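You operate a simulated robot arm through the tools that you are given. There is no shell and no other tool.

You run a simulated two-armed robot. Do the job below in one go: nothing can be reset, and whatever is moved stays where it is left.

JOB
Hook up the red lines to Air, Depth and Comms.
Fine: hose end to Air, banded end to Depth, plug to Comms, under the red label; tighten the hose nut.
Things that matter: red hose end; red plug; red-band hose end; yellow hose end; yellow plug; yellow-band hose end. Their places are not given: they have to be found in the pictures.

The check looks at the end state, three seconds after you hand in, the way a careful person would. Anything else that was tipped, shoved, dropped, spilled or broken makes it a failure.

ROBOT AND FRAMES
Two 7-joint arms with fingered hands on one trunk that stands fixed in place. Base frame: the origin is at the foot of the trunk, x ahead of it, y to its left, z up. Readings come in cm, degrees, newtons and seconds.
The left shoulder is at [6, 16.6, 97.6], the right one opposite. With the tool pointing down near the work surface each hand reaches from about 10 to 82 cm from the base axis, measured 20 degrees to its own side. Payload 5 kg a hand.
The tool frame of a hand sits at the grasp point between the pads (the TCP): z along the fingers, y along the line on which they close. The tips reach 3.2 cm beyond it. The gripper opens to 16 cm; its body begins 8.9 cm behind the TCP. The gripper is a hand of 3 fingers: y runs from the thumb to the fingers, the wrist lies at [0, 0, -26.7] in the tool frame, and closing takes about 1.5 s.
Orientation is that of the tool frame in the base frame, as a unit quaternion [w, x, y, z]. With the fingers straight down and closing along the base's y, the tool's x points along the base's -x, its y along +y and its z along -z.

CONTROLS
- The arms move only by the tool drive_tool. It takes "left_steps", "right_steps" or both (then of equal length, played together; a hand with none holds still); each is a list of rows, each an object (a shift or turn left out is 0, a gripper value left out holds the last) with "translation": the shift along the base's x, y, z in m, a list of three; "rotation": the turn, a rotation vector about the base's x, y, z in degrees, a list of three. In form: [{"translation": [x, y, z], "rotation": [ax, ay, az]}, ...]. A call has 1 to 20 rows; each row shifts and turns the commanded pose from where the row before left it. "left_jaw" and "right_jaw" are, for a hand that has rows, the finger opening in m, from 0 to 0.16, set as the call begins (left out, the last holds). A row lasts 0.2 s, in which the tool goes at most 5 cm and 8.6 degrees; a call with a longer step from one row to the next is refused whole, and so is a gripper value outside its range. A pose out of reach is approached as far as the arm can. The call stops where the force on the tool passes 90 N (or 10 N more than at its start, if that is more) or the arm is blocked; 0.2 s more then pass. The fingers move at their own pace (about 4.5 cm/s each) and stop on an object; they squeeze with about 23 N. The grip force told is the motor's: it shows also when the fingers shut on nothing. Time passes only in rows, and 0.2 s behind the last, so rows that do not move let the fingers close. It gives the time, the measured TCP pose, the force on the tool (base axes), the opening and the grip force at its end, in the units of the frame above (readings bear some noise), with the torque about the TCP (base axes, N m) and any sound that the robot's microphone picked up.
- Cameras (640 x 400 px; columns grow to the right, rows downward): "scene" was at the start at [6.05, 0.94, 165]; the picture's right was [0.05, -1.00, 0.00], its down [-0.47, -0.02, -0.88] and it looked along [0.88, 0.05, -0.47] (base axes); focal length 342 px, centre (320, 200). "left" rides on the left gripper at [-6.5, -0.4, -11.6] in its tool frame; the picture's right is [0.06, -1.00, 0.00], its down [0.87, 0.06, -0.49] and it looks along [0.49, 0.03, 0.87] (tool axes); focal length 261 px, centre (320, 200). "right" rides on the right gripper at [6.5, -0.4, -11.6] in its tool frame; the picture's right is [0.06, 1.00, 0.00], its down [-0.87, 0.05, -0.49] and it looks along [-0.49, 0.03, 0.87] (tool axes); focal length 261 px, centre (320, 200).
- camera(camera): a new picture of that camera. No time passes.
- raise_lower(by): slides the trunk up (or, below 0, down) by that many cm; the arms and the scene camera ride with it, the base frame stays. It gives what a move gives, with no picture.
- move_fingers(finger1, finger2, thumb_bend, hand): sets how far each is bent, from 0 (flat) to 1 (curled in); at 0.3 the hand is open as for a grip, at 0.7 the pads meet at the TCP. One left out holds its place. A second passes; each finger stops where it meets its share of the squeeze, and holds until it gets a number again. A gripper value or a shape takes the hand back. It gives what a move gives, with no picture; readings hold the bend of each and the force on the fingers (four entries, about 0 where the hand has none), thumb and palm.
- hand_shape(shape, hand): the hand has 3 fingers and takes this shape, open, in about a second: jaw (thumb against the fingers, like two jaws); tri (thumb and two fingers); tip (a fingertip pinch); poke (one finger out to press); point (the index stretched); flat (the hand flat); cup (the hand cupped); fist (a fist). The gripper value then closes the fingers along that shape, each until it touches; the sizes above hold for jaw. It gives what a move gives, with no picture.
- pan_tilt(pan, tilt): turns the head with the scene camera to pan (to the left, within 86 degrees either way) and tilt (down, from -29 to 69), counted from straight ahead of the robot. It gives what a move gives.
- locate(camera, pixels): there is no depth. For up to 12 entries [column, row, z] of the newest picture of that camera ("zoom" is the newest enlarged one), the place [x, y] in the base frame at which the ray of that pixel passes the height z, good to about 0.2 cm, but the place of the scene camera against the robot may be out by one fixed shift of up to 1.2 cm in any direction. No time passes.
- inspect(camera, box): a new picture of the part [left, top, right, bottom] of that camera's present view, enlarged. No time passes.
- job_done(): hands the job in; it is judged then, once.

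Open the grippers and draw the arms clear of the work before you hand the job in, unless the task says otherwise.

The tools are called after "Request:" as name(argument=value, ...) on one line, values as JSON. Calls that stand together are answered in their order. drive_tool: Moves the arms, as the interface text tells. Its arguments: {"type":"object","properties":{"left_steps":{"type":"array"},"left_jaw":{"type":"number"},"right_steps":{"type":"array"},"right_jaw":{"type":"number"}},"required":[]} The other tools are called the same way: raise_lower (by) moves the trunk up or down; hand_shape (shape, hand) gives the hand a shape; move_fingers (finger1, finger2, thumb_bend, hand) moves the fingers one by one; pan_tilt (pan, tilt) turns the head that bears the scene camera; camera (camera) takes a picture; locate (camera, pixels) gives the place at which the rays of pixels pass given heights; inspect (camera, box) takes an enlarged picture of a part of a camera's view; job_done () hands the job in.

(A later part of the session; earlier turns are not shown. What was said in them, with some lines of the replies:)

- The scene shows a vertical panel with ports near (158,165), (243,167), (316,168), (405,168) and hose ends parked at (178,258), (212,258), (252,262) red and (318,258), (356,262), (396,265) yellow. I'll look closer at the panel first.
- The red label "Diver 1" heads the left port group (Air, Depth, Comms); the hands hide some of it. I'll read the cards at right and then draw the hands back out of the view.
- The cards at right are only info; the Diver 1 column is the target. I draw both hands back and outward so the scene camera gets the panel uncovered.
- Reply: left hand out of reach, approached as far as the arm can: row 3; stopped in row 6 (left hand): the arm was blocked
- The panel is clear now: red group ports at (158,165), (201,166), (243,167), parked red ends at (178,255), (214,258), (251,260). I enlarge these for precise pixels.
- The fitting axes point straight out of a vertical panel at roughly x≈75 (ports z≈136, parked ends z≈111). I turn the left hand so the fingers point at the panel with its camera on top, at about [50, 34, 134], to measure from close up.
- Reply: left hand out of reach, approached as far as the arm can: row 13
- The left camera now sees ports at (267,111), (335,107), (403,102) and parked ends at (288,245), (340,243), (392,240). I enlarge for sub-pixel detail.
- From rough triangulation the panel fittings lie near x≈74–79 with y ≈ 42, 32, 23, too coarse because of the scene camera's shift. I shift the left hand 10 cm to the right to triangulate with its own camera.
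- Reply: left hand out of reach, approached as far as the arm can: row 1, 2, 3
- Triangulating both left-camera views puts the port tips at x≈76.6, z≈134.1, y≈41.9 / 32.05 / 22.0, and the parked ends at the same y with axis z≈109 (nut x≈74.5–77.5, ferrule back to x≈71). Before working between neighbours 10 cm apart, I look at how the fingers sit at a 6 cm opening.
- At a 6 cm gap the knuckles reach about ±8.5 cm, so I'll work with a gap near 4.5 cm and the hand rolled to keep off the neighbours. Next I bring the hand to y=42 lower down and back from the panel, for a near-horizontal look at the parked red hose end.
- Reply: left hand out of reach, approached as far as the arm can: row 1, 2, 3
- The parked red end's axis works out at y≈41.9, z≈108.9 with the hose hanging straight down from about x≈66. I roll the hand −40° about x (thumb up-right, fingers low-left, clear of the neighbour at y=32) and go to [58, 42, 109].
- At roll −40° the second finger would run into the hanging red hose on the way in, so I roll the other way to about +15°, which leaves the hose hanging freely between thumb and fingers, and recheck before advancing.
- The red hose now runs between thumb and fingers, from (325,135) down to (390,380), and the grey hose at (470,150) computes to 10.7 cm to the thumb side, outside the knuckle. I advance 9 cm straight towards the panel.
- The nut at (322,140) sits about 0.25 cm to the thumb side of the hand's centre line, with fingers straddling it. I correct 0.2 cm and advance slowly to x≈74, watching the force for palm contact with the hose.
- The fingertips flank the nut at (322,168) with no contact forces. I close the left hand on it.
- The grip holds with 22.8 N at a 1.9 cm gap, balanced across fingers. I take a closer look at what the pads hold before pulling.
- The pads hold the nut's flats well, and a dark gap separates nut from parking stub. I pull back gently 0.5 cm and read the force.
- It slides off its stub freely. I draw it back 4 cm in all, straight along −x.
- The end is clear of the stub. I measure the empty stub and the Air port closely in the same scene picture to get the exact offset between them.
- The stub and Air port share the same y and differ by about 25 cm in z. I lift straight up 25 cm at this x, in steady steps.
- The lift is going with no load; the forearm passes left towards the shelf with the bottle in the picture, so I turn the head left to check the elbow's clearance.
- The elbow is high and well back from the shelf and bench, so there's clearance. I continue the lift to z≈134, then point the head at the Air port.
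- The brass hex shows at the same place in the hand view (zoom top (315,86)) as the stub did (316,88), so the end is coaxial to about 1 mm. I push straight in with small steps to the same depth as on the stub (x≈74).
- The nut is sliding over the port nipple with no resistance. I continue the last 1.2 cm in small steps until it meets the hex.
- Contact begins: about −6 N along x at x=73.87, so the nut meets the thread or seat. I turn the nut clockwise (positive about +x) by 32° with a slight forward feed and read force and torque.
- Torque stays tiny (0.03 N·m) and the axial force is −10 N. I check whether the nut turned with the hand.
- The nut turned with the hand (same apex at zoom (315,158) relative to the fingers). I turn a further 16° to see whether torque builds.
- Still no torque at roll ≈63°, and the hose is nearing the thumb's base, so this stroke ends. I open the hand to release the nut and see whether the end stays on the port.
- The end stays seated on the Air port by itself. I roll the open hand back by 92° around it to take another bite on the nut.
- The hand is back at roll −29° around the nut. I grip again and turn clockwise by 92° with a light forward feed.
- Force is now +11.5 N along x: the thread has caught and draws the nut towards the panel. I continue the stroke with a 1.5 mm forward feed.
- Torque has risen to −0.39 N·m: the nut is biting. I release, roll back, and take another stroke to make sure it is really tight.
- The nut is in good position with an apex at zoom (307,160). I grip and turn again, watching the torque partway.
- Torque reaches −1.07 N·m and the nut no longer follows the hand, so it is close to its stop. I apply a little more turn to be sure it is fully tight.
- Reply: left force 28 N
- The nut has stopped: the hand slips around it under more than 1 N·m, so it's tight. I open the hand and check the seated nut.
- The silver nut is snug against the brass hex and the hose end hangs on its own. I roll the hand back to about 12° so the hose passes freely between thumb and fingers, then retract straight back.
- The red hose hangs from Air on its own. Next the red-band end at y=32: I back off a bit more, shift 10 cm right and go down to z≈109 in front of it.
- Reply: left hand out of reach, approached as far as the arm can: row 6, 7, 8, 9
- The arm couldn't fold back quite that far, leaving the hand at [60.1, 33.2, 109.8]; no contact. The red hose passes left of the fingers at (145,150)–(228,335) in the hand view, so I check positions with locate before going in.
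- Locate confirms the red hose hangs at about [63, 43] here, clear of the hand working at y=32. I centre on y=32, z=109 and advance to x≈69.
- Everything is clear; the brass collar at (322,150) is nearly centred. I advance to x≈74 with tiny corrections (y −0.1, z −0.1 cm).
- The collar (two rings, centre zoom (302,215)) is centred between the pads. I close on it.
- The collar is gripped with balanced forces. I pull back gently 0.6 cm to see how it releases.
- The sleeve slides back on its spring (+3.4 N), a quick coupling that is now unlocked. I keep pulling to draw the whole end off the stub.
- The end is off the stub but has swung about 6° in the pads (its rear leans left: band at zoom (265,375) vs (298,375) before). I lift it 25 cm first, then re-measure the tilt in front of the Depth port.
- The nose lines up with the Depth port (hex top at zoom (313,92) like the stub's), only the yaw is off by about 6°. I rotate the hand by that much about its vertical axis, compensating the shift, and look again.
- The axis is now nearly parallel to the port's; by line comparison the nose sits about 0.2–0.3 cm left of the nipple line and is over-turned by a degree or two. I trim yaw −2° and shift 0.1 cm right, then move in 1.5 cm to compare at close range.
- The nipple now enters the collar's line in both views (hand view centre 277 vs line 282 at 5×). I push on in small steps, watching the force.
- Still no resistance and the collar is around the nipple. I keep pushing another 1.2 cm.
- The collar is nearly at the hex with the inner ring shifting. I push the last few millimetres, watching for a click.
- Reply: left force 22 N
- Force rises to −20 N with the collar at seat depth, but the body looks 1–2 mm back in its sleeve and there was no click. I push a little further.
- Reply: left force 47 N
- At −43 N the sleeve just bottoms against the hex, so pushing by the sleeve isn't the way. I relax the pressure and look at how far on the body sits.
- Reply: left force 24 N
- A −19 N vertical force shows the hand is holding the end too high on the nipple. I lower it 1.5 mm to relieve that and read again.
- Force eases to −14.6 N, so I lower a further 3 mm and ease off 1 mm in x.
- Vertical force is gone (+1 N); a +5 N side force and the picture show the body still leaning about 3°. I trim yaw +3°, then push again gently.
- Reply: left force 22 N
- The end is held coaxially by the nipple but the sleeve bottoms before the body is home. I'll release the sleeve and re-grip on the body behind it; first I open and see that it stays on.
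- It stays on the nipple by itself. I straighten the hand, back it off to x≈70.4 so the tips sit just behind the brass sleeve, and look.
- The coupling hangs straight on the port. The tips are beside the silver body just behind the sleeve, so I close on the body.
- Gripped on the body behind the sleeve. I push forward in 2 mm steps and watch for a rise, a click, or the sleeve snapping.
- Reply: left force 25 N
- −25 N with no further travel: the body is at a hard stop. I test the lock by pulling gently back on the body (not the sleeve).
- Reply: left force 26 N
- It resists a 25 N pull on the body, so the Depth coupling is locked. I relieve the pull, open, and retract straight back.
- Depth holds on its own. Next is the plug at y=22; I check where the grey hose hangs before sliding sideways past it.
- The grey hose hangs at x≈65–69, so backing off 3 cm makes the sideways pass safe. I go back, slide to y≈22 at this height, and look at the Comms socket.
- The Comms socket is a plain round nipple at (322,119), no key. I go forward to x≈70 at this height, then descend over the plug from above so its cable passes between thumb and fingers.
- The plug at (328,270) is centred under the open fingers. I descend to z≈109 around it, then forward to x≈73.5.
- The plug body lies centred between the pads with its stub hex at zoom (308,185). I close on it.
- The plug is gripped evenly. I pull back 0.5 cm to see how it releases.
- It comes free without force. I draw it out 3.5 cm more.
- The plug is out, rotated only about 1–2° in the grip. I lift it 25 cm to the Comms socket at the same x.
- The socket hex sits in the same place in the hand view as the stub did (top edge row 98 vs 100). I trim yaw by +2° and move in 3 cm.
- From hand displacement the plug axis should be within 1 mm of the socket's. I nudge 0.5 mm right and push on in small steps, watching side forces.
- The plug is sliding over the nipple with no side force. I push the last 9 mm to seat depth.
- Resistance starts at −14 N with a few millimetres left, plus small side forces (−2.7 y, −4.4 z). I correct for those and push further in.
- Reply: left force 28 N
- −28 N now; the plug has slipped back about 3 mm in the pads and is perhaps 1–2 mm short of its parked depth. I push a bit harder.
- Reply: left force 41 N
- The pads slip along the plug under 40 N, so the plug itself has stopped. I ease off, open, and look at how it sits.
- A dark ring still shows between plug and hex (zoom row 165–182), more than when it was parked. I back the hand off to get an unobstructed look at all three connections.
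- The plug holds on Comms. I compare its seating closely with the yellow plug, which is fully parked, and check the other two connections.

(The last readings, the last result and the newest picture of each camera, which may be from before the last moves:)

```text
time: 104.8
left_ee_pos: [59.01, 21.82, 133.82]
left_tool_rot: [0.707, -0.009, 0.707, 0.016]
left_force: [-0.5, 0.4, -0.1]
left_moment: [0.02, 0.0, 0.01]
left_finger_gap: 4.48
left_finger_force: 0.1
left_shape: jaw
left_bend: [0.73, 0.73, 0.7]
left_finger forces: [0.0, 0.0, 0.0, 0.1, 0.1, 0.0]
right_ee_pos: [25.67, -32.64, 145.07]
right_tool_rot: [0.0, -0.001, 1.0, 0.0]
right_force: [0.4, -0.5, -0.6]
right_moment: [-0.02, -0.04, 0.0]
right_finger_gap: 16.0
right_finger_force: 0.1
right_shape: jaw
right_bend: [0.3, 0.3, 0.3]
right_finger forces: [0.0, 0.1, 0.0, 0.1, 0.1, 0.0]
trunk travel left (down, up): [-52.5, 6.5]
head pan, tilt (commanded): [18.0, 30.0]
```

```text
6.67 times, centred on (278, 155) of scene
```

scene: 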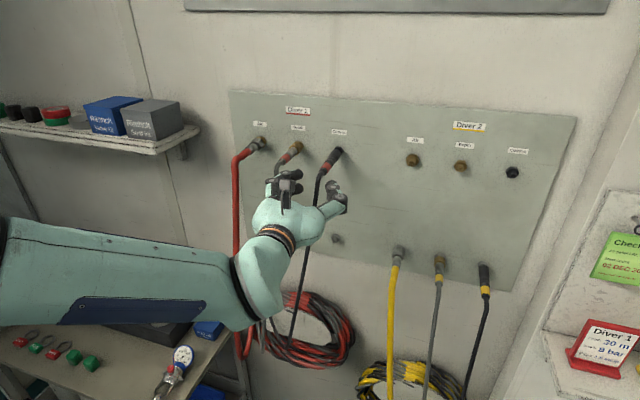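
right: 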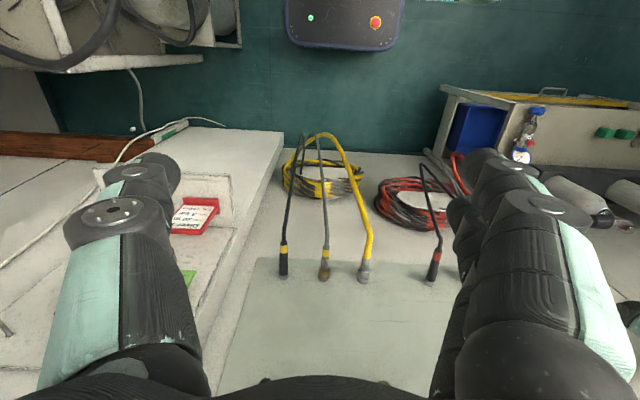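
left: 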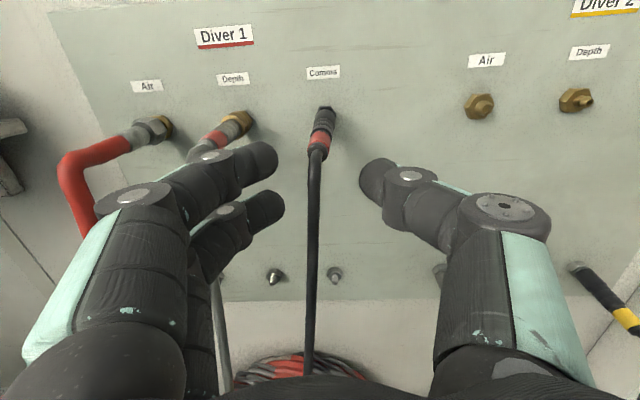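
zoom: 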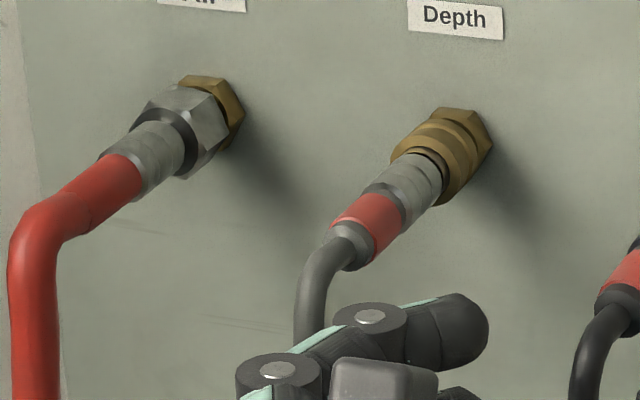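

Air and Depth look seated; the red plug's dark ring looks slightly thicker than the yellow plug's. I return the open hand to exactly the viewpoint I had at the parked plug (same x, 25 cm higher) to compare directly.

Request:
drive_tool(left_jaw=0.045, left_steps=[{"translation": [0.02, 0.001, 0.001], "rotation": [0, 0, -1.0]}, {"translation": [0.02, 0.0005, 0.001], "rotation": [0, 0, -1.0]}, {"translation": [0.02, 0, 0.0003]}, {"translation": [0.02, 0, 0]}, {"translation": [0.02, 0, 0]}, {"translation": [0.02, 0, 0]}, {"translation": [0.015, 0, 0]}, {"translation": [0.0125, 0, 0]}, {}])

Request:
inspect(camera="left", box=[220, 80, 430, 240])

```text
time: 106.8
left_ee_pos: [73.66, 21.87, 134.06]
left_tool_rot: [0.707, 0.002, 0.707, 0.003]
left_force: [0.3, -0.8, -0.9]
left_moment: [-0.01, -0.01, -0.01]
left_finger_gap: 4.48
left_finger_force: 0.0
left_shape: jaw
left_bend: [0.73, 0.73, 0.7]
left_finger forces: [0.0, 0.0, 0.1, 0.1, 0.0, 0.0]
right_ee_pos: [25.83, -32.53, 144.98]
right_tool_rot: [-0.001, -0.001, 1.0, 0.0]
right_force: [-0.7, 0.9, -0.7]
right_moment: [0.01, -0.04, 0.01]
right_finger_gap: 15.97
right_finger_force: 0.2
right_shape: jaw
right_bend: [0.3, 0.3, 0.3]
right_finger forces: [0.0, 0.0, 0.0, 0.1, 0.0, 0.0]
trunk travel left (down, up): [-52.5, 6.5]
head pan, tilt (commanded): [18.0, 30.0]
```

```text
2.50 times, centred on (325, 160) of left
```

zoom: 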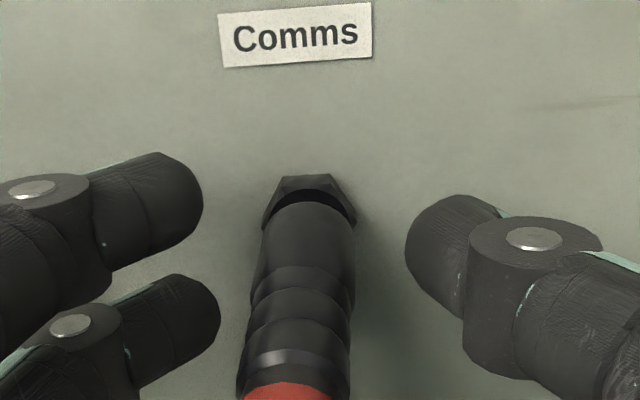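

At the matched viewpoint the plug sits about 2–3 mm further out, droops slightly and its rear leans left by ~3°: it isn't fully home. I grip it again and look at the forces.

Request:
drive_tool(left_jaw=0.0, left_steps=[{"translation": [-0.003, 0, 0]}, {}, {}, {}, {}, {}, {}])

Request:
inspect(camera="left", box=[220, 80, 430, 240])

Request:
inspect(camera="scene", box=[300, 135, 364, 175])

```text
time: 108.4
left_ee_pos: [73.43, 21.87, 134.14]
left_tool_rot: [0.707, 0.004, 0.707, 0.002]
left_force: [0.5, -2.4, 2.3]
left_moment: [0.0, -0.04, -0.08]
left_finger_gap: 0.98
left_finger_force: 22.7
left_shape: jaw
left_bend: [0.71, 0.71, 0.7]
left_finger forces: [8.5, 13.3, 0.0, 0.1, 20.1, 0.1]
right_ee_pos: [25.8, -32.61, 145.09]
right_tool_rot: [0.001, -0.002, 1.0, 0.0]
right_force: [-0.9, -0.3, -0.3]
right_moment: [0.01, 0.02, -0.02]
right_finger_gap: 16.0
right_finger_force: 0.1
right_shape: jaw
right_bend: [0.3, 0.3, 0.3]
right_finger forces: [0.0, 0.1, 0.1, 0.0, 0.0, 0.1]
trunk travel left (down, up): [-52.5, 6.5]
head pan, tilt (commanded): [18.0, 30.0]
```

```text
2.50 times, centred on (325, 160) of left
```

zoom: 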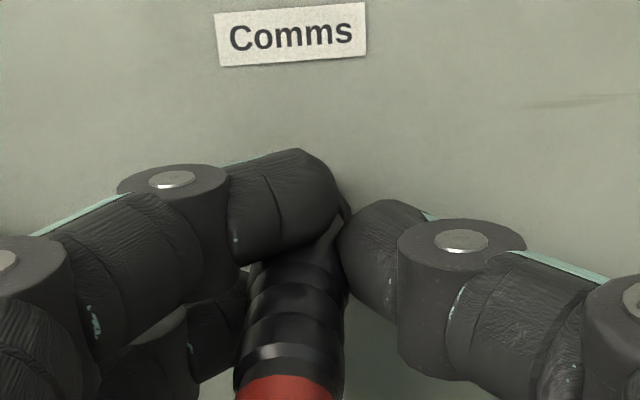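

```text
10.00 times, centred on (332, 155) of scene
```

zoom: 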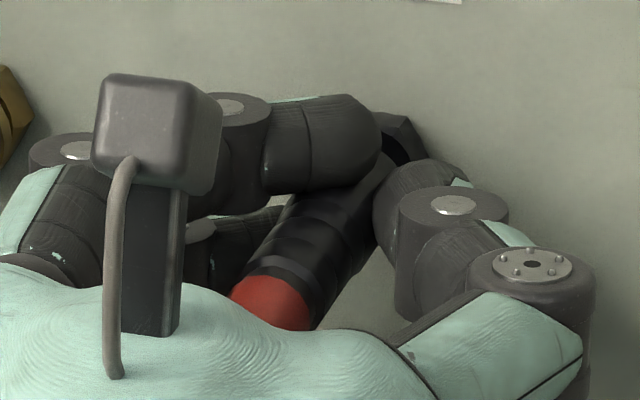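

The upper finger is riding over the plug, so the hand is about 2 mm too high for this row (the Depth end's side force told the same). I open, lower 2.5 mm, and re-grip.

Request:
drive_tool(left_jaw=0.045, left_steps=[{}, {}, {}, {}, {"translation": [0, -0.0003, -0.0025]}, {}])

Request:
drive_tool(left_jaw=0.0, left_steps=[{}, {}, {}, {}, {}, {}, {}])

Request:
inspect(camera="left", box=[220, 80, 430, 240])

```text
time: 109.8
left_ee_pos: [73.35, 21.96, 133.74]
left_tool_rot: [0.707, 0.002, 0.707, 0.004]
left_force: [0.7, 0.7, -0.3]
left_moment: [0.0, -0.03, 0.03]
left_finger_gap: 4.43
left_finger_force: 0.0
left_shape: jaw
left_bend: [0.73, 0.73, 0.7]
left_finger forces: [0.0, 0.0, 0.0, 0.0, 0.0, 0.1]
right_ee_pos: [25.79, -32.49, 144.98]
right_tool_rot: [0.0, -0.001, 1.0, 0.0]
right_force: [0.0, -1.2, -0.3]
right_moment: [0.0, -0.02, -0.03]
right_finger_gap: 16.02
right_finger_force: 0.0
right_shape: jaw
right_bend: [0.3, 0.3, 0.3]
right_finger forces: [0.0, 0.1, 0.1, 0.0, 0.1, 0.0]
trunk travel left (down, up): [-52.5, 6.5]
head pan, tilt (commanded): [18.0, 30.0]
```

```text
time: 111.4
left_ee_pos: [73.44, 21.91, 133.91]
left_tool_rot: [0.707, 0.003, 0.707, 0.003]
left_force: [-0.4, -0.4, 1.6]
left_moment: [-0.01, -0.05, -0.03]
left_finger_gap: 1.18
left_finger_force: 23.1
left_shape: jaw
left_bend: [0.71, 0.71, 0.7]
left_finger forces: [9.6, 10.1, 0.1, 0.0, 20.0, 0.0]
right_ee_pos: [25.68, -32.6, 144.93]
right_tool_rot: [0.0, -0.001, 1.0, 0.0]
right_force: [-0.1, 0.5, -0.1]
right_moment: [0.02, -0.01, 0.01]
right_finger_gap: 15.98
right_finger_force: 0.0
right_shape: jaw
right_bend: [0.3, 0.3, 0.3]
right_finger forces: [0.0, 0.1, 0.1, 0.0, 0.0, 0.1]
trunk travel left (down, up): [-52.5, 6.5]
head pan, tilt (commanded): [18.0, 30.0]
```

```text
2.50 times, centred on (325, 160) of left
```

zoom: 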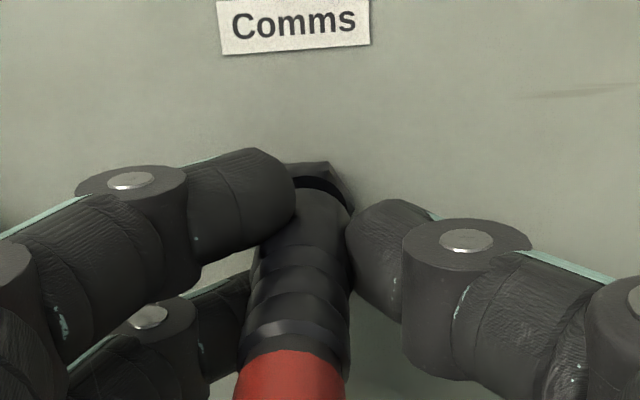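

A symmetric grip now (9.6/10.1 N against 20 N). I straighten the plug by yawing +3° about its nose and push in small steps.

Request:
drive_tool(left_steps=[{"translation": [0, -0.0015, 0], "rotation": [0, 0, 3]}, {"translation": [0.002, 0, 0]}, {"translation": [0.002, 0, 0]}, {}])

Request:
inspect(camera="left", box=[220, 80, 430, 240])

Request:
inspect(camera="scene", box=[300, 135, 364, 175])

```text
time: 112.4
left_ee_pos: [73.59, 21.72, 134.05]
left_tool_rot: [0.707, -0.016, 0.707, 0.022]
left_force: [-15.8, 0.8, -1.9]
left_moment: [-0.03, 0.04, -0.07]
left_finger_gap: 1.2
left_finger_force: 23.3
left_shape: jaw
left_bend: [0.71, 0.71, 0.7]
left_finger forces: [12.9, 12.9, 0.0, 0.0, 25.4, 0.0]
right_ee_pos: [25.6, -32.57, 144.95]
right_tool_rot: [0.001, -0.001, 1.0, 0.0]
right_force: [-0.7, 0.7, -0.2]
right_moment: [0.02, -0.01, 0.02]
right_finger_gap: 15.98
right_finger_force: 0.2
right_shape: jaw
right_bend: [0.3, 0.3, 0.3]
right_finger forces: [0.1, 0.0, 0.1, 0.1, 0.0, 0.0]
trunk travel left (down, up): [-52.5, 6.5]
head pan, tilt (commanded): [18.0, 30.0]
```

```text
2.50 times, centred on (325, 160) of left
```

zoom: 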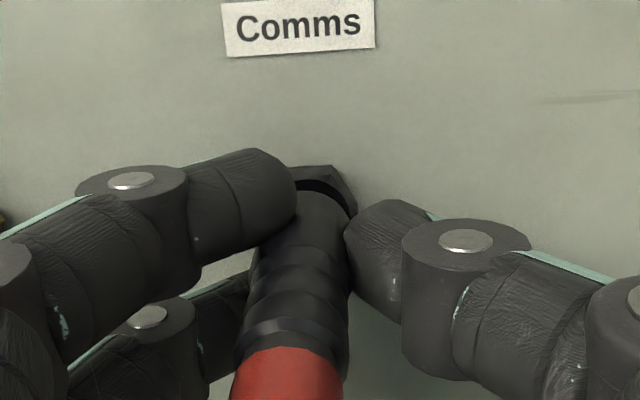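

```text
10.00 times, centred on (332, 155) of scene
```

zoom: 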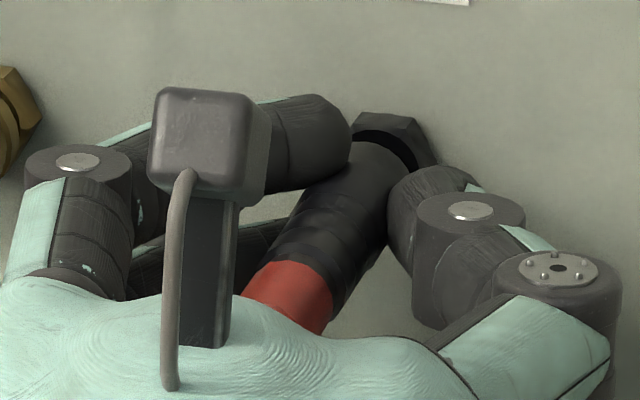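

Side forces are near zero and the push is −16 N. I push on firmly along the axis.

Request:
drive_tool(left_steps=[{"translation": [0.002, 0, 0]}, {"translation": [0.002, 0, 0]}, {"translation": [0.002, 0, 0]}, {}])

Request:
inspect(camera="left", box=[220, 80, 430, 240])

Request:
inspect(camera="scene", box=[300, 135, 364, 175])

```text
time: 113.4
left_ee_pos: [73.9, 21.75, 134.09]
left_tool_rot: [0.707, -0.016, 0.706, 0.021]
left_force: [-42.2, -2.2, -8.5]
left_moment: [-0.01, 0.2, -0.03]
left_finger_gap: 1.43
left_finger_force: 23.1
left_shape: jaw
left_bend: [0.72, 0.72, 0.71]
left_finger forces: [17.3, 18.7, 0.1, 0.0, 35.3, 0.0]
right_ee_pos: [25.28, -32.66, 145.06]
right_tool_rot: [0.002, 0.0, 1.0, -0.001]
right_force: [0.6, 0.0, 0.0]
right_moment: [0.03, 0.02, 0.02]
right_finger_gap: 15.99
right_finger_force: 0.1
right_shape: jaw
right_bend: [0.3, 0.3, 0.3]
right_finger forces: [0.0, 0.0, 0.0, 0.0, 0.0, 0.0]
trunk travel left (down, up): [-52.5, 6.5]
head pan, tilt (commanded): [18.0, 30.0]
```

```text
2.50 times, centred on (325, 160) of left
```

zoom: 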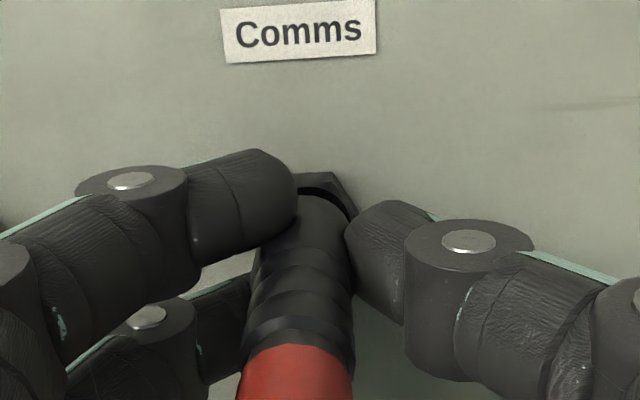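

```text
10.00 times, centred on (332, 155) of scene
```

zoom: 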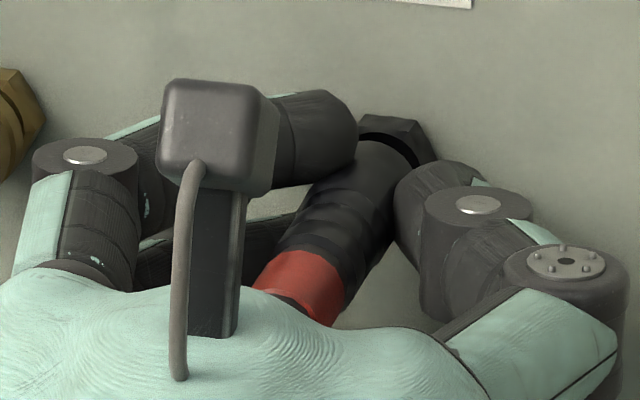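

The ring gap has narrowed at −42 N without slipping. One more small push, then I'll release and compare again.

Request:
drive_tool(left_steps=[{"translation": [0.002, 0, -0.0005]}, {"translation": [0.002, 0, 0]}, {}])

Request:
inspect(camera="scene", box=[300, 135, 364, 175])

Request:
inspect(camera="left", box=[220, 80, 430, 240])

```text
time: 114.2
left_ee_pos: [73.99, 21.75, 134.01]
left_tool_rot: [0.708, -0.014, 0.706, 0.022]
left_force: [-56.6, -1.8, -9.0]
left_moment: [-0.02, 0.23, -0.01]
left_finger_gap: 1.64
left_finger_force: 22.6
left_shape: jaw
left_bend: [0.72, 0.73, 0.72]
left_finger forces: [21.4, 22.1, 0.1, 0.0, 41.3, 0.0]
right_ee_pos: [24.97, -32.53, 145.05]
right_tool_rot: [0.003, -0.001, 1.0, 0.0]
right_force: [-0.2, 1.0, -0.1]
right_moment: [0.02, 0.03, -0.01]
right_finger_gap: 15.97
right_finger_force: 0.0
right_shape: jaw
right_bend: [0.3, 0.3, 0.3]
right_finger forces: [0.1, 0.0, 0.1, 0.0, 0.0, 0.0]
trunk travel left (down, up): [-52.5, 6.5]
head pan, tilt (commanded): [18.0, 30.0]
```

```text
10.00 times, centred on (332, 155) of scene
```

zoom: 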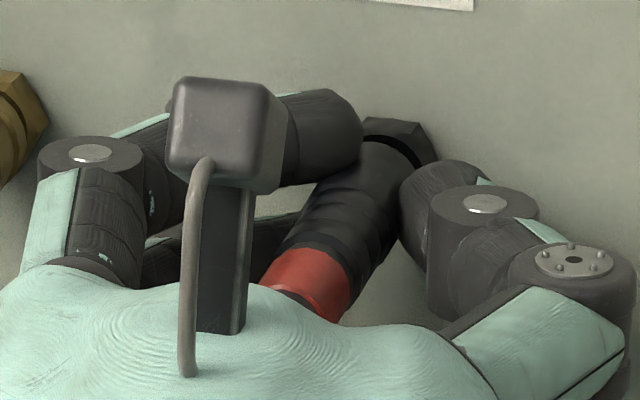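

```text
2.50 times, centred on (325, 160) of left
```

zoom: 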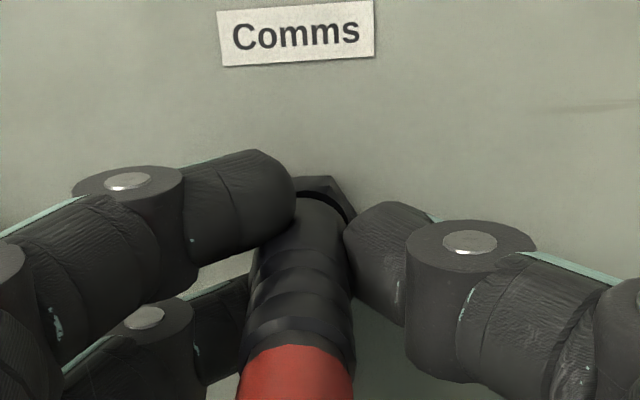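

−57 N and no further travel: a hard stop, so it's home. I relax the push, open, and check its seat again from the matched viewpoint.

Request:
drive_tool(left_steps=[{"translation": [-0.004, 0, 0]}, {"translation": [-0.004, 0, 0]}, {}])

Request:
drive_tool(left_jaw=0.045, left_steps=[{}, {}, {}, {}, {"translation": [0, 0.0015, 0], "rotation": [0, 0, -3]}, {}])

Request:
inspect(camera="left", box=[220, 80, 430, 240])

Request:
inspect(camera="scene", box=[310, 140, 358, 170])

```text
time: 115.0
left_ee_pos: [73.67, 21.9, 133.94]
left_tool_rot: [0.708, -0.017, 0.706, 0.023]
left_force: [-19.9, -4.7, -4.6]
left_moment: [0.04, 0.1, -0.15]
left_finger_gap: 1.49
left_finger_force: 22.9
left_shape: jaw
left_bend: [0.72, 0.72, 0.71]
left_finger forces: [12.8, 14.6, 0.0, 0.0, 28.7, 0.0]
right_ee_pos: [25.49, -32.58, 145.1]
right_tool_rot: [0.001, -0.001, 1.0, 0.0]
right_force: [0.1, 0.1, 0.0]
right_moment: [-0.01, 0.01, -0.04]
right_finger_gap: 15.98
right_finger_force: 0.1
right_shape: jaw
right_bend: [0.3, 0.3, 0.3]
right_finger forces: [0.0, 0.1, 0.1, 0.0, 0.1, 0.0]
trunk travel left (down, up): [-52.5, 6.5]
head pan, tilt (commanded): [18.0, 30.0]
```

```text
time: 116.4
left_ee_pos: [73.92, 21.8, 133.89]
left_tool_rot: [0.707, 0.003, 0.707, 0.004]
left_force: [0.8, 0.3, 0.0]
left_moment: [0.02, 0.04, 0.02]
left_finger_gap: 4.46
left_finger_force: 0.1
left_shape: jaw
left_bend: [0.73, 0.73, 0.7]
left_finger forces: [0.0, 0.0, 0.0, 0.0, 0.0, 0.1]
right_ee_pos: [25.7, -32.68, 144.99]
right_tool_rot: [0.0, -0.001, 1.0, -0.001]
right_force: [0.5, -0.1, -0.5]
right_moment: [0.01, 0.03, 0.02]
right_finger_gap: 15.98
right_finger_force: 0.0
right_shape: jaw
right_bend: [0.3, 0.3, 0.3]
right_finger forces: [0.1, 0.0, 0.0, 0.1, 0.0, 0.0]
trunk travel left (down, up): [-52.5, 6.5]
head pan, tilt (commanded): [18.0, 30.0]
```

```text
2.50 times, centred on (325, 160) of left
```

zoom: 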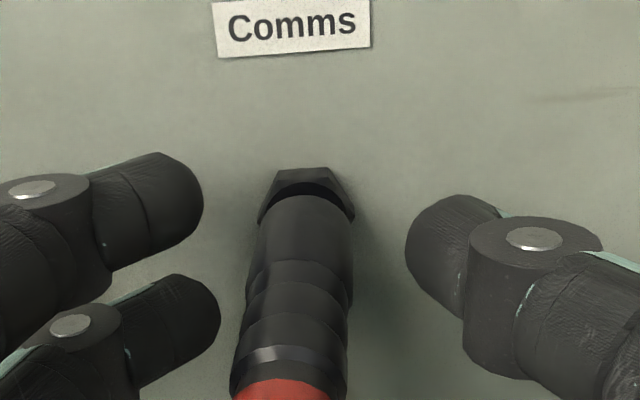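

```text
13.33 times, centred on (334, 155) of scene
```

zoom: 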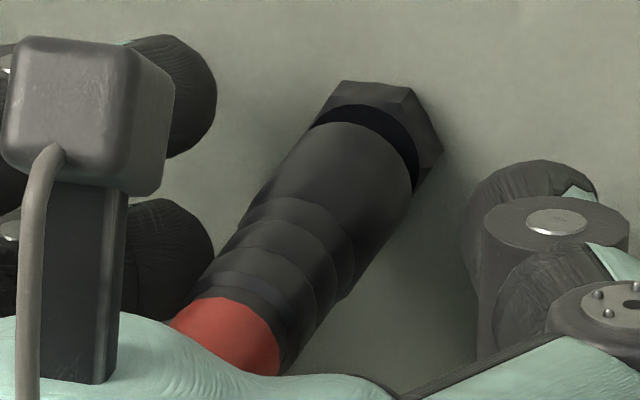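

The plug stays put; by rib and band positions (zoom rows 260 and 380) its depth now matches the parked depth within about a millimetre. I retract the hand straight back and compare red and yellow plug seating at high zoom.

Request:
drive_tool(left_jaw=0.045, left_steps=[{"translation": [-0.01, 0, 0]}, {"translation": [-0.02, 0, 0]}, {"translation": [-0.02, 0, 0]}, {"translation": [-0.02, 0, 0]}, {"translation": [-0.02, 0, 0]}, {"translation": [-0.02, 0, 0]}, {"translation": [-0.02, 0, 0]}, {"translation": [-0.02, 0, 0]}, {}])

Request:
inspect(camera="scene", box=[326, 142, 350, 157])

Request:
inspect(camera="scene", box=[472, 256, 496, 271])

Request:
inspect(camera="scene", box=[500, 160, 524, 175])

Request:
inspect(camera="scene", box=[325, 230, 349, 245])

```text
time: 118.4
left_ee_pos: [58.94, 21.98, 133.74]
left_tool_rot: [0.707, 0.002, 0.707, 0.003]
left_force: [0.6, -0.1, 0.3]
left_moment: [0.01, 0.0, 0.02]
left_finger_gap: 4.46
left_finger_force: 0.0
left_shape: jaw
left_bend: [0.73, 0.73, 0.7]
left_finger forces: [0.0, 0.1, 0.1, 0.1, 0.0, 0.0]
right_ee_pos: [25.8, -32.66, 145.03]
right_tool_rot: [0.0, 0.0, 1.0, -0.001]
right_force: [-1.3, 0.4, 0.0]
right_moment: [0.02, 0.02, 0.02]
right_finger_gap: 15.98
right_finger_force: 0.1
right_shape: jaw
right_bend: [0.3, 0.3, 0.3]
right_finger forces: [0.0, 0.0, 0.0, 0.1, 0.0, 0.0]
trunk travel left (down, up): [-52.5, 6.5]
head pan, tilt (commanded): [18.0, 30.0]
```

```text
16.00 times, centred on (338, 150) of scene
```

zoom: 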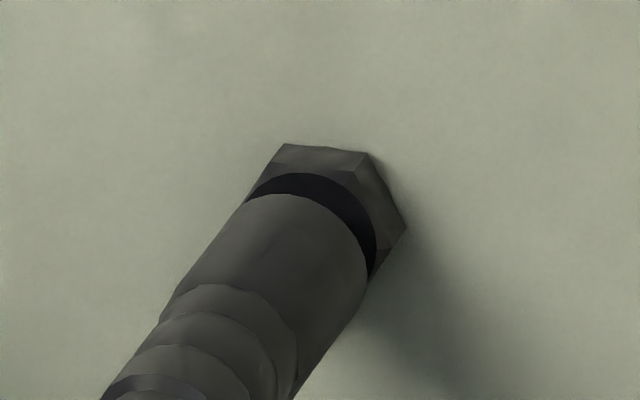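

```text
16.00 times, centred on (484, 264) of scene
```

zoom: 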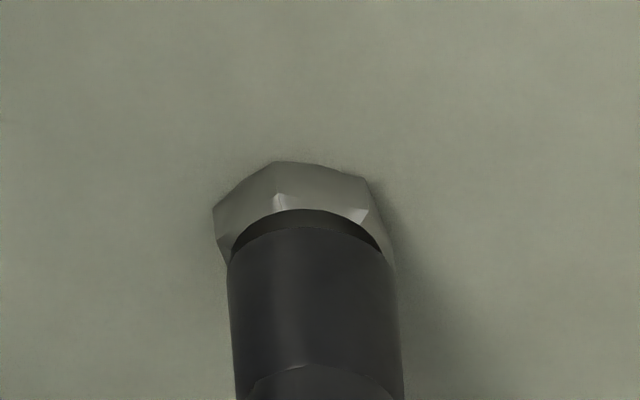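

```text
16.00 times, centred on (512, 168) of scene
```

zoom: 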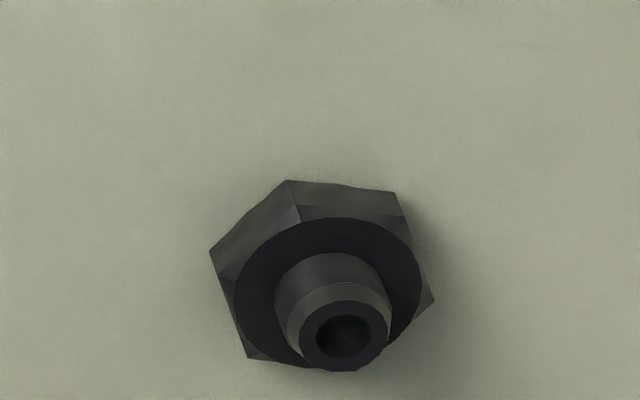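

```text
16.00 times, centred on (337, 238) of scene
```

zoom: 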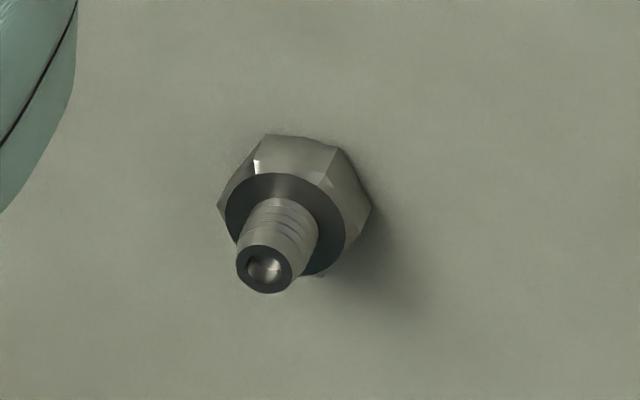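

At 16× the red plug's ring is explained: the black port's nipple stands about 1.4 cm off its hex face versus 1.15 cm on the stubs, so the plug bottoms at the same depth as when parked (and it took −57 N without moving). All three are connected; I now raise and draw the left hand back, turning it down to its resting posture.

Request:
drive_tool(left_jaw=0.06, left_steps=[{"translation": [-0.005, 0, 0.02]}, {"translation": [-0.005, 0, 0.02]}, {"translation": [-0.005, 0, 0.02]}, {"translation": [-0.005, 0, 0.02]}, {"translation": [-0.005, 0, 0.01], "rotation": [0, 8, 0]}, {"translation": [-0.01, 0, 0.005], "rotation": [0, 8, 0]}, {"translation": [-0.01, 0, 0], "rotation": [0, 8, 0]}, {"translation": [-0.01, 0, 0], "rotation": [0, 8, 0]}, {"translation": [-0.01, 0, 0], "rotation": [0, 8, 0]}, {"translation": [-0.01, 0, 0], "rotation": [0, 8, 0]}, {}])

Request:
camera(camera="scene")

```text
time: 120.8
left_ee_pos: [51.39, 21.85, 143.28]
left_tool_rot: [0.358, 0.004, 0.934, 0.004]
left_force: [-0.6, -1.1, -0.9]
left_moment: [0.07, -0.05, 0.08]
left_finger_gap: 6.01
left_finger_force: 0.1
left_shape: jaw
left_bend: [0.73, 0.73, 0.7]
left_finger forces: [0.0, 0.1, 0.1, 0.0, 0.0, 0.1]
left hand out of reach, approached as far as the arm can: row 6
right_ee_pos: [25.49, -32.8, 144.98]
right_tool_rot: [0.001, 0.0, 1.0, 0.002]
right_force: [-1.0, -1.0, 0.2]
right_moment: [0.13, -0.07, 0.0]
right_finger_gap: 15.98
right_finger_force: 0.0
right_shape: jaw
right_bend: [0.3, 0.3, 0.3]
right_finger forces: [0.0, 0.1, 0.0, 0.0, 0.0, 0.0]
trunk travel left (down, up): [-52.5, 6.5]
head pan, tilt (commanded): [18.0, 30.0]
```

```text
taken
```

scene: 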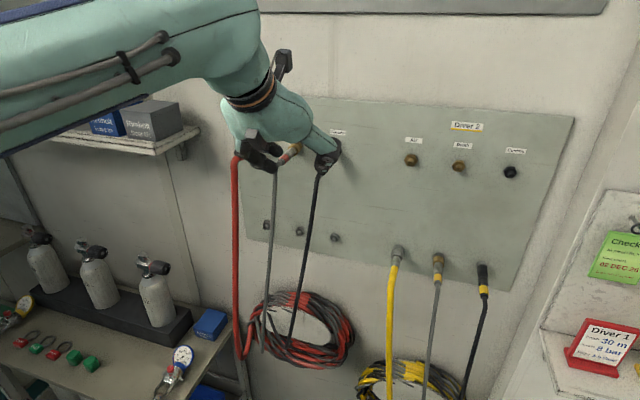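

The hand is clear of the hoses and half turned. I finish turning it down and bring it back to its starting place, opening the fingers.

Request:
drive_tool(left_jaw=0.16, left_steps=[{"translation": [-0.01, 0.008, 0.003], "rotation": [0, 7, 0]}, {"translation": [-0.01, 0.008, 0.003], "rotation": [0, 7, 0]}, {"translation": [-0.01, 0.008, 0.003], "rotation": [0, 7, 0]}, {"translation": [-0.01, 0.008, 0.003], "rotation": [0, 7, 0]}, {"translation": [-0.01, 0.008, 0.003], "rotation": [0, 7, 0]}, {"translation": [-0.01, 0.008, 0.002], "rotation": [0, 7, 0]}, {"translation": [-0.02, 0.02, 0]}, {"translation": [-0.02, 0.02, 0]}, {}])

Request:
pan_tilt(pan=12, tilt=30)

Request:
camera(camera="scene")

```text
time: 122.8
left_ee_pos: [49.19, 27.02, 145.67]
left_tool_rot: [0.293, -0.016, 0.956, -0.019]
left_force: [1.2, -0.6, -0.8]
left_moment: [0.01, 0.01, 0.03]
left_finger_gap: 15.99
left_finger_force: 0.0
left_shape: jaw
left_bend: [0.3, 0.3, 0.3]
left_finger forces: [0.1, 0.1, 0.0, 0.0, 0.0, 0.0]
left hand out of reach, approached as far as the arm can: row 1, 2, 3, 4, 5, 6, 7, 8
right_ee_pos: [25.83, -32.76, 144.93]
right_tool_rot: [0.0, 0.0, 1.0, 0.001]
right_force: [0.8, -0.3, -0.3]
right_moment: [0.05, 0.02, -0.02]
right_finger_gap: 16.03
right_finger_force: 0.0
right_shape: jaw
right_bend: [0.3, 0.3, 0.3]
right_finger forces: [0.0, 0.1, 0.0, 0.1, 0.0, 0.1]
trunk travel left (down, up): [-52.5, 6.5]
head pan, tilt (commanded): [18.0, 30.0]
```

```text
time: 123.5
left_ee_pos: [49.12, 27.21, 145.57]
left_tool_rot: [0.293, -0.017, 0.956, -0.019]
left_force: [-0.4, 0.2, 0.1]
left_moment: [-0.04, -0.03, 0.01]
left_finger_gap: 16.03
left_finger_force: 0.0
left_shape: jaw
left_bend: [0.3, 0.3, 0.3]
left_finger forces: [0.0, 0.1, 0.0, 0.0, 0.0, 0.0]
right_ee_pos: [25.8, -32.52, 145.04]
right_tool_rot: [0.0, 0.0, 1.0, 0.0]
right_force: [-0.5, 0.2, -0.4]
right_moment: [0.03, 0.02, 0.03]
right_finger_gap: 16.02
right_finger_force: 0.1
right_shape: jaw
right_bend: [0.3, 0.3, 0.3]
right_finger forces: [0.1, 0.0, 0.1, 0.0, 0.0, 0.0]
trunk travel left (down, up): [-52.5, 6.5]
head pan, tilt (commanded): [12.0, 30.0]
```

```text
taken
```

scene: 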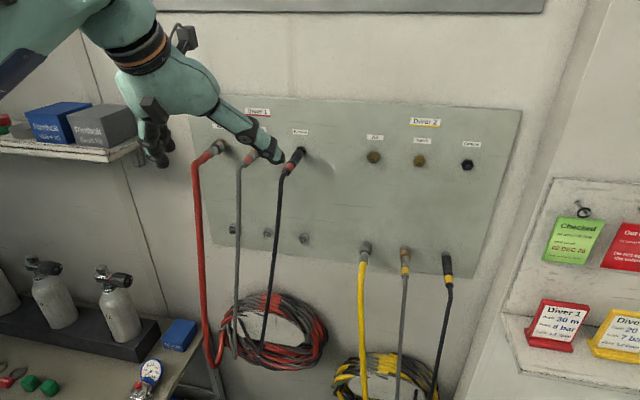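

The hand is clear of the panel, though the arm couldn't fold all the way. I shift it a bit further back, left and down so all three connections can be seen.

Request:
drive_tool(left_jaw=0.16, left_steps=[{"translation": [-0.01, 0.02, -0.02], "rotation": [0, 5, 0]}, {"translation": [-0.01, 0.02, -0.02], "rotation": [0, 5, 0]}, {"translation": [-0.01, 0.02, -0.02], "rotation": [0, 5, 0]}, {"translation": [-0.01, 0.02, -0.02], "rotation": [0, 5, 0]}, {"translation": [-0.01, 0.02, -0.02], "rotation": [0, 5, 0]}, {}])

Request:
camera(camera="scene")

Request:
inspect(camera="scene", box=[180, 95, 340, 195])

```text
time: 124.9
left_ee_pos: [57.51, 37.82, 132.21]
left_tool_rot: [0.147, -0.021, 0.989, -0.017]
left_force: [0.8, 0.2, -0.1]
left_moment: [-0.08, 0.06, -0.04]
left_finger_gap: 16.02
left_finger_force: 0.1
left_shape: jaw
left_bend: [0.3, 0.3, 0.3]
left_finger forces: [0.1, 0.0, 0.1, 0.0, 0.0, 0.0]
left hand out of reach, approached as far as the arm can: row 1, 2, 3, 4, 5
right_ee_pos: [25.96, -32.34, 144.98]
right_tool_rot: [0.0, -0.001, 1.0, -0.001]
right_force: [1.0, 0.3, 0.3]
right_moment: [-0.07, 0.02, -0.01]
right_finger_gap: 16.0
right_finger_force: 0.0
right_shape: jaw
right_bend: [0.3, 0.3, 0.3]
right_finger forces: [0.2, 0.1, 0.1, 0.0, 0.0, 0.0]
trunk travel left (down, up): [-52.5, 6.5]
head pan, tilt (commanded): [12.0, 30.0]
```

```text
taken
```

scene: 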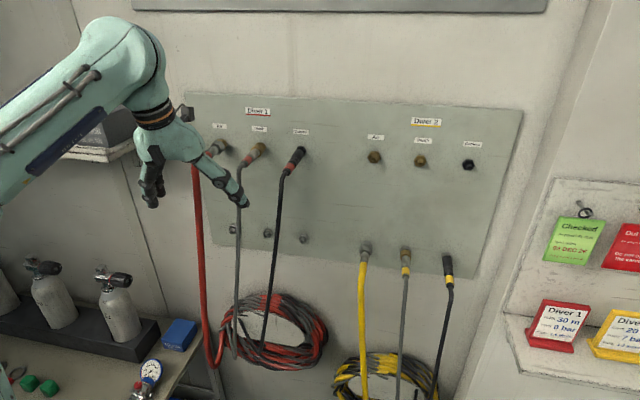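

```text
4.00 times, centred on (260, 145) of scene
```

zoom: 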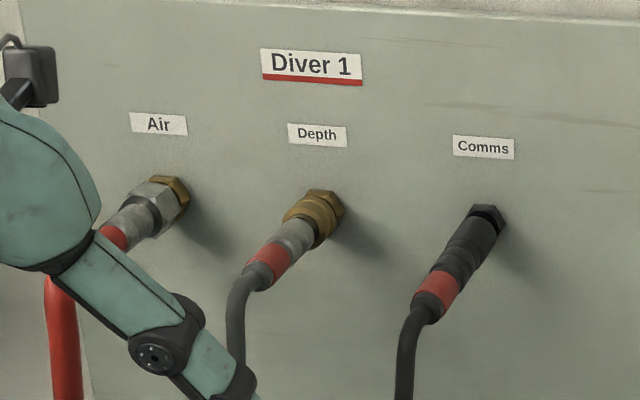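

The reach limit pushed the hand forward to x≈57.5, nearer the hoses than I want (no contact, forces zero). I reverse along the same path up and back.

Request:
drive_tool(left_jaw=0.16, left_steps=[{"translation": [-0.014, -0.018, 0.0225], "rotation": [0, -2.8, 0]}, {"translation": [-0.014, -0.018, 0.0225], "rotation": [0, -2.8, 0]}, {"translation": [-0.014, -0.018, 0.0225], "rotation": [0, -2.8, 0]}, {"translation": [-0.014, -0.018, 0.0225], "rotation": [0, -2.8, 0]}, {"translation": [-0.014, -0.018, 0.0225], "rotation": [0, -2.8, 0]}, {"translation": [-0.014, -0.018, 0.0225], "rotation": [0, -2.8, 0]}, {}])

Request:
camera(camera="scene")

```text
time: 126.5
left_ee_pos: [49.16, 26.89, 145.78]
left_tool_rot: [0.293, -0.018, 0.956, -0.02]
left_force: [1.5, 0.7, -0.7]
left_moment: [-0.03, 0.01, -0.02]
left_finger_gap: 15.99
left_finger_force: 0.0
left_shape: jaw
left_bend: [0.3, 0.3, 0.3]
left_finger forces: [0.0, 0.0, 0.1, 0.0, 0.1, 0.0]
right_ee_pos: [25.76, -32.49, 145.03]
right_tool_rot: [0.0, -0.001, 1.0, 0.0]
right_force: [0.5, -0.5, 0.3]
right_moment: [-0.06, 0.03, 0.01]
right_finger_gap: 15.99
right_finger_force: 0.1
right_shape: jaw
right_bend: [0.3, 0.3, 0.3]
right_finger forces: [0.0, 0.0, 0.0, 0.0, 0.1, 0.0]
trunk travel left (down, up): [-52.5, 6.5]
head pan, tilt (commanded): [12.0, 30.0]
```

```text
taken
```

scene: 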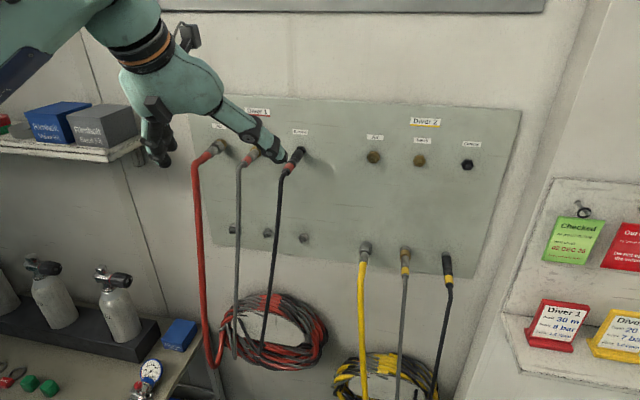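

The left hand is back near its start, open, about 13 cm or more from any hose, and the right hand never moved near the work. In the last views the red hose end sits under Air with its nut tight, the red-band end is locked on Depth and the red plug is home on Comms; the yellow lines are untouched, so I hand in.

Request:
job_done()

```text
The job is handed in.
```

I connected all three red lines under the red "Diver 1" label and handed the job in. The result of the check has not come back to me.

- **Air:** The red hose end is on the port. I turned its nut clockwise until it stopped; at about 1 N·m the hand slipped around it instead of turning it further.
- **Depth:** The red-band end is locked on. It held against a 25 N pull on its body.
- **Comms:** The red plug is pushed on to its stop and took 57 N without moving further. Its cable makes it lean about 3°. I did not pull-test it.

I did not touch the yellow lines. In the last pictures nothing on the bench or shelves looked disturbed. Both hands are open. The left is back near where it started, at least about 13 cm from any hose. The right stayed clear of the work throughout.
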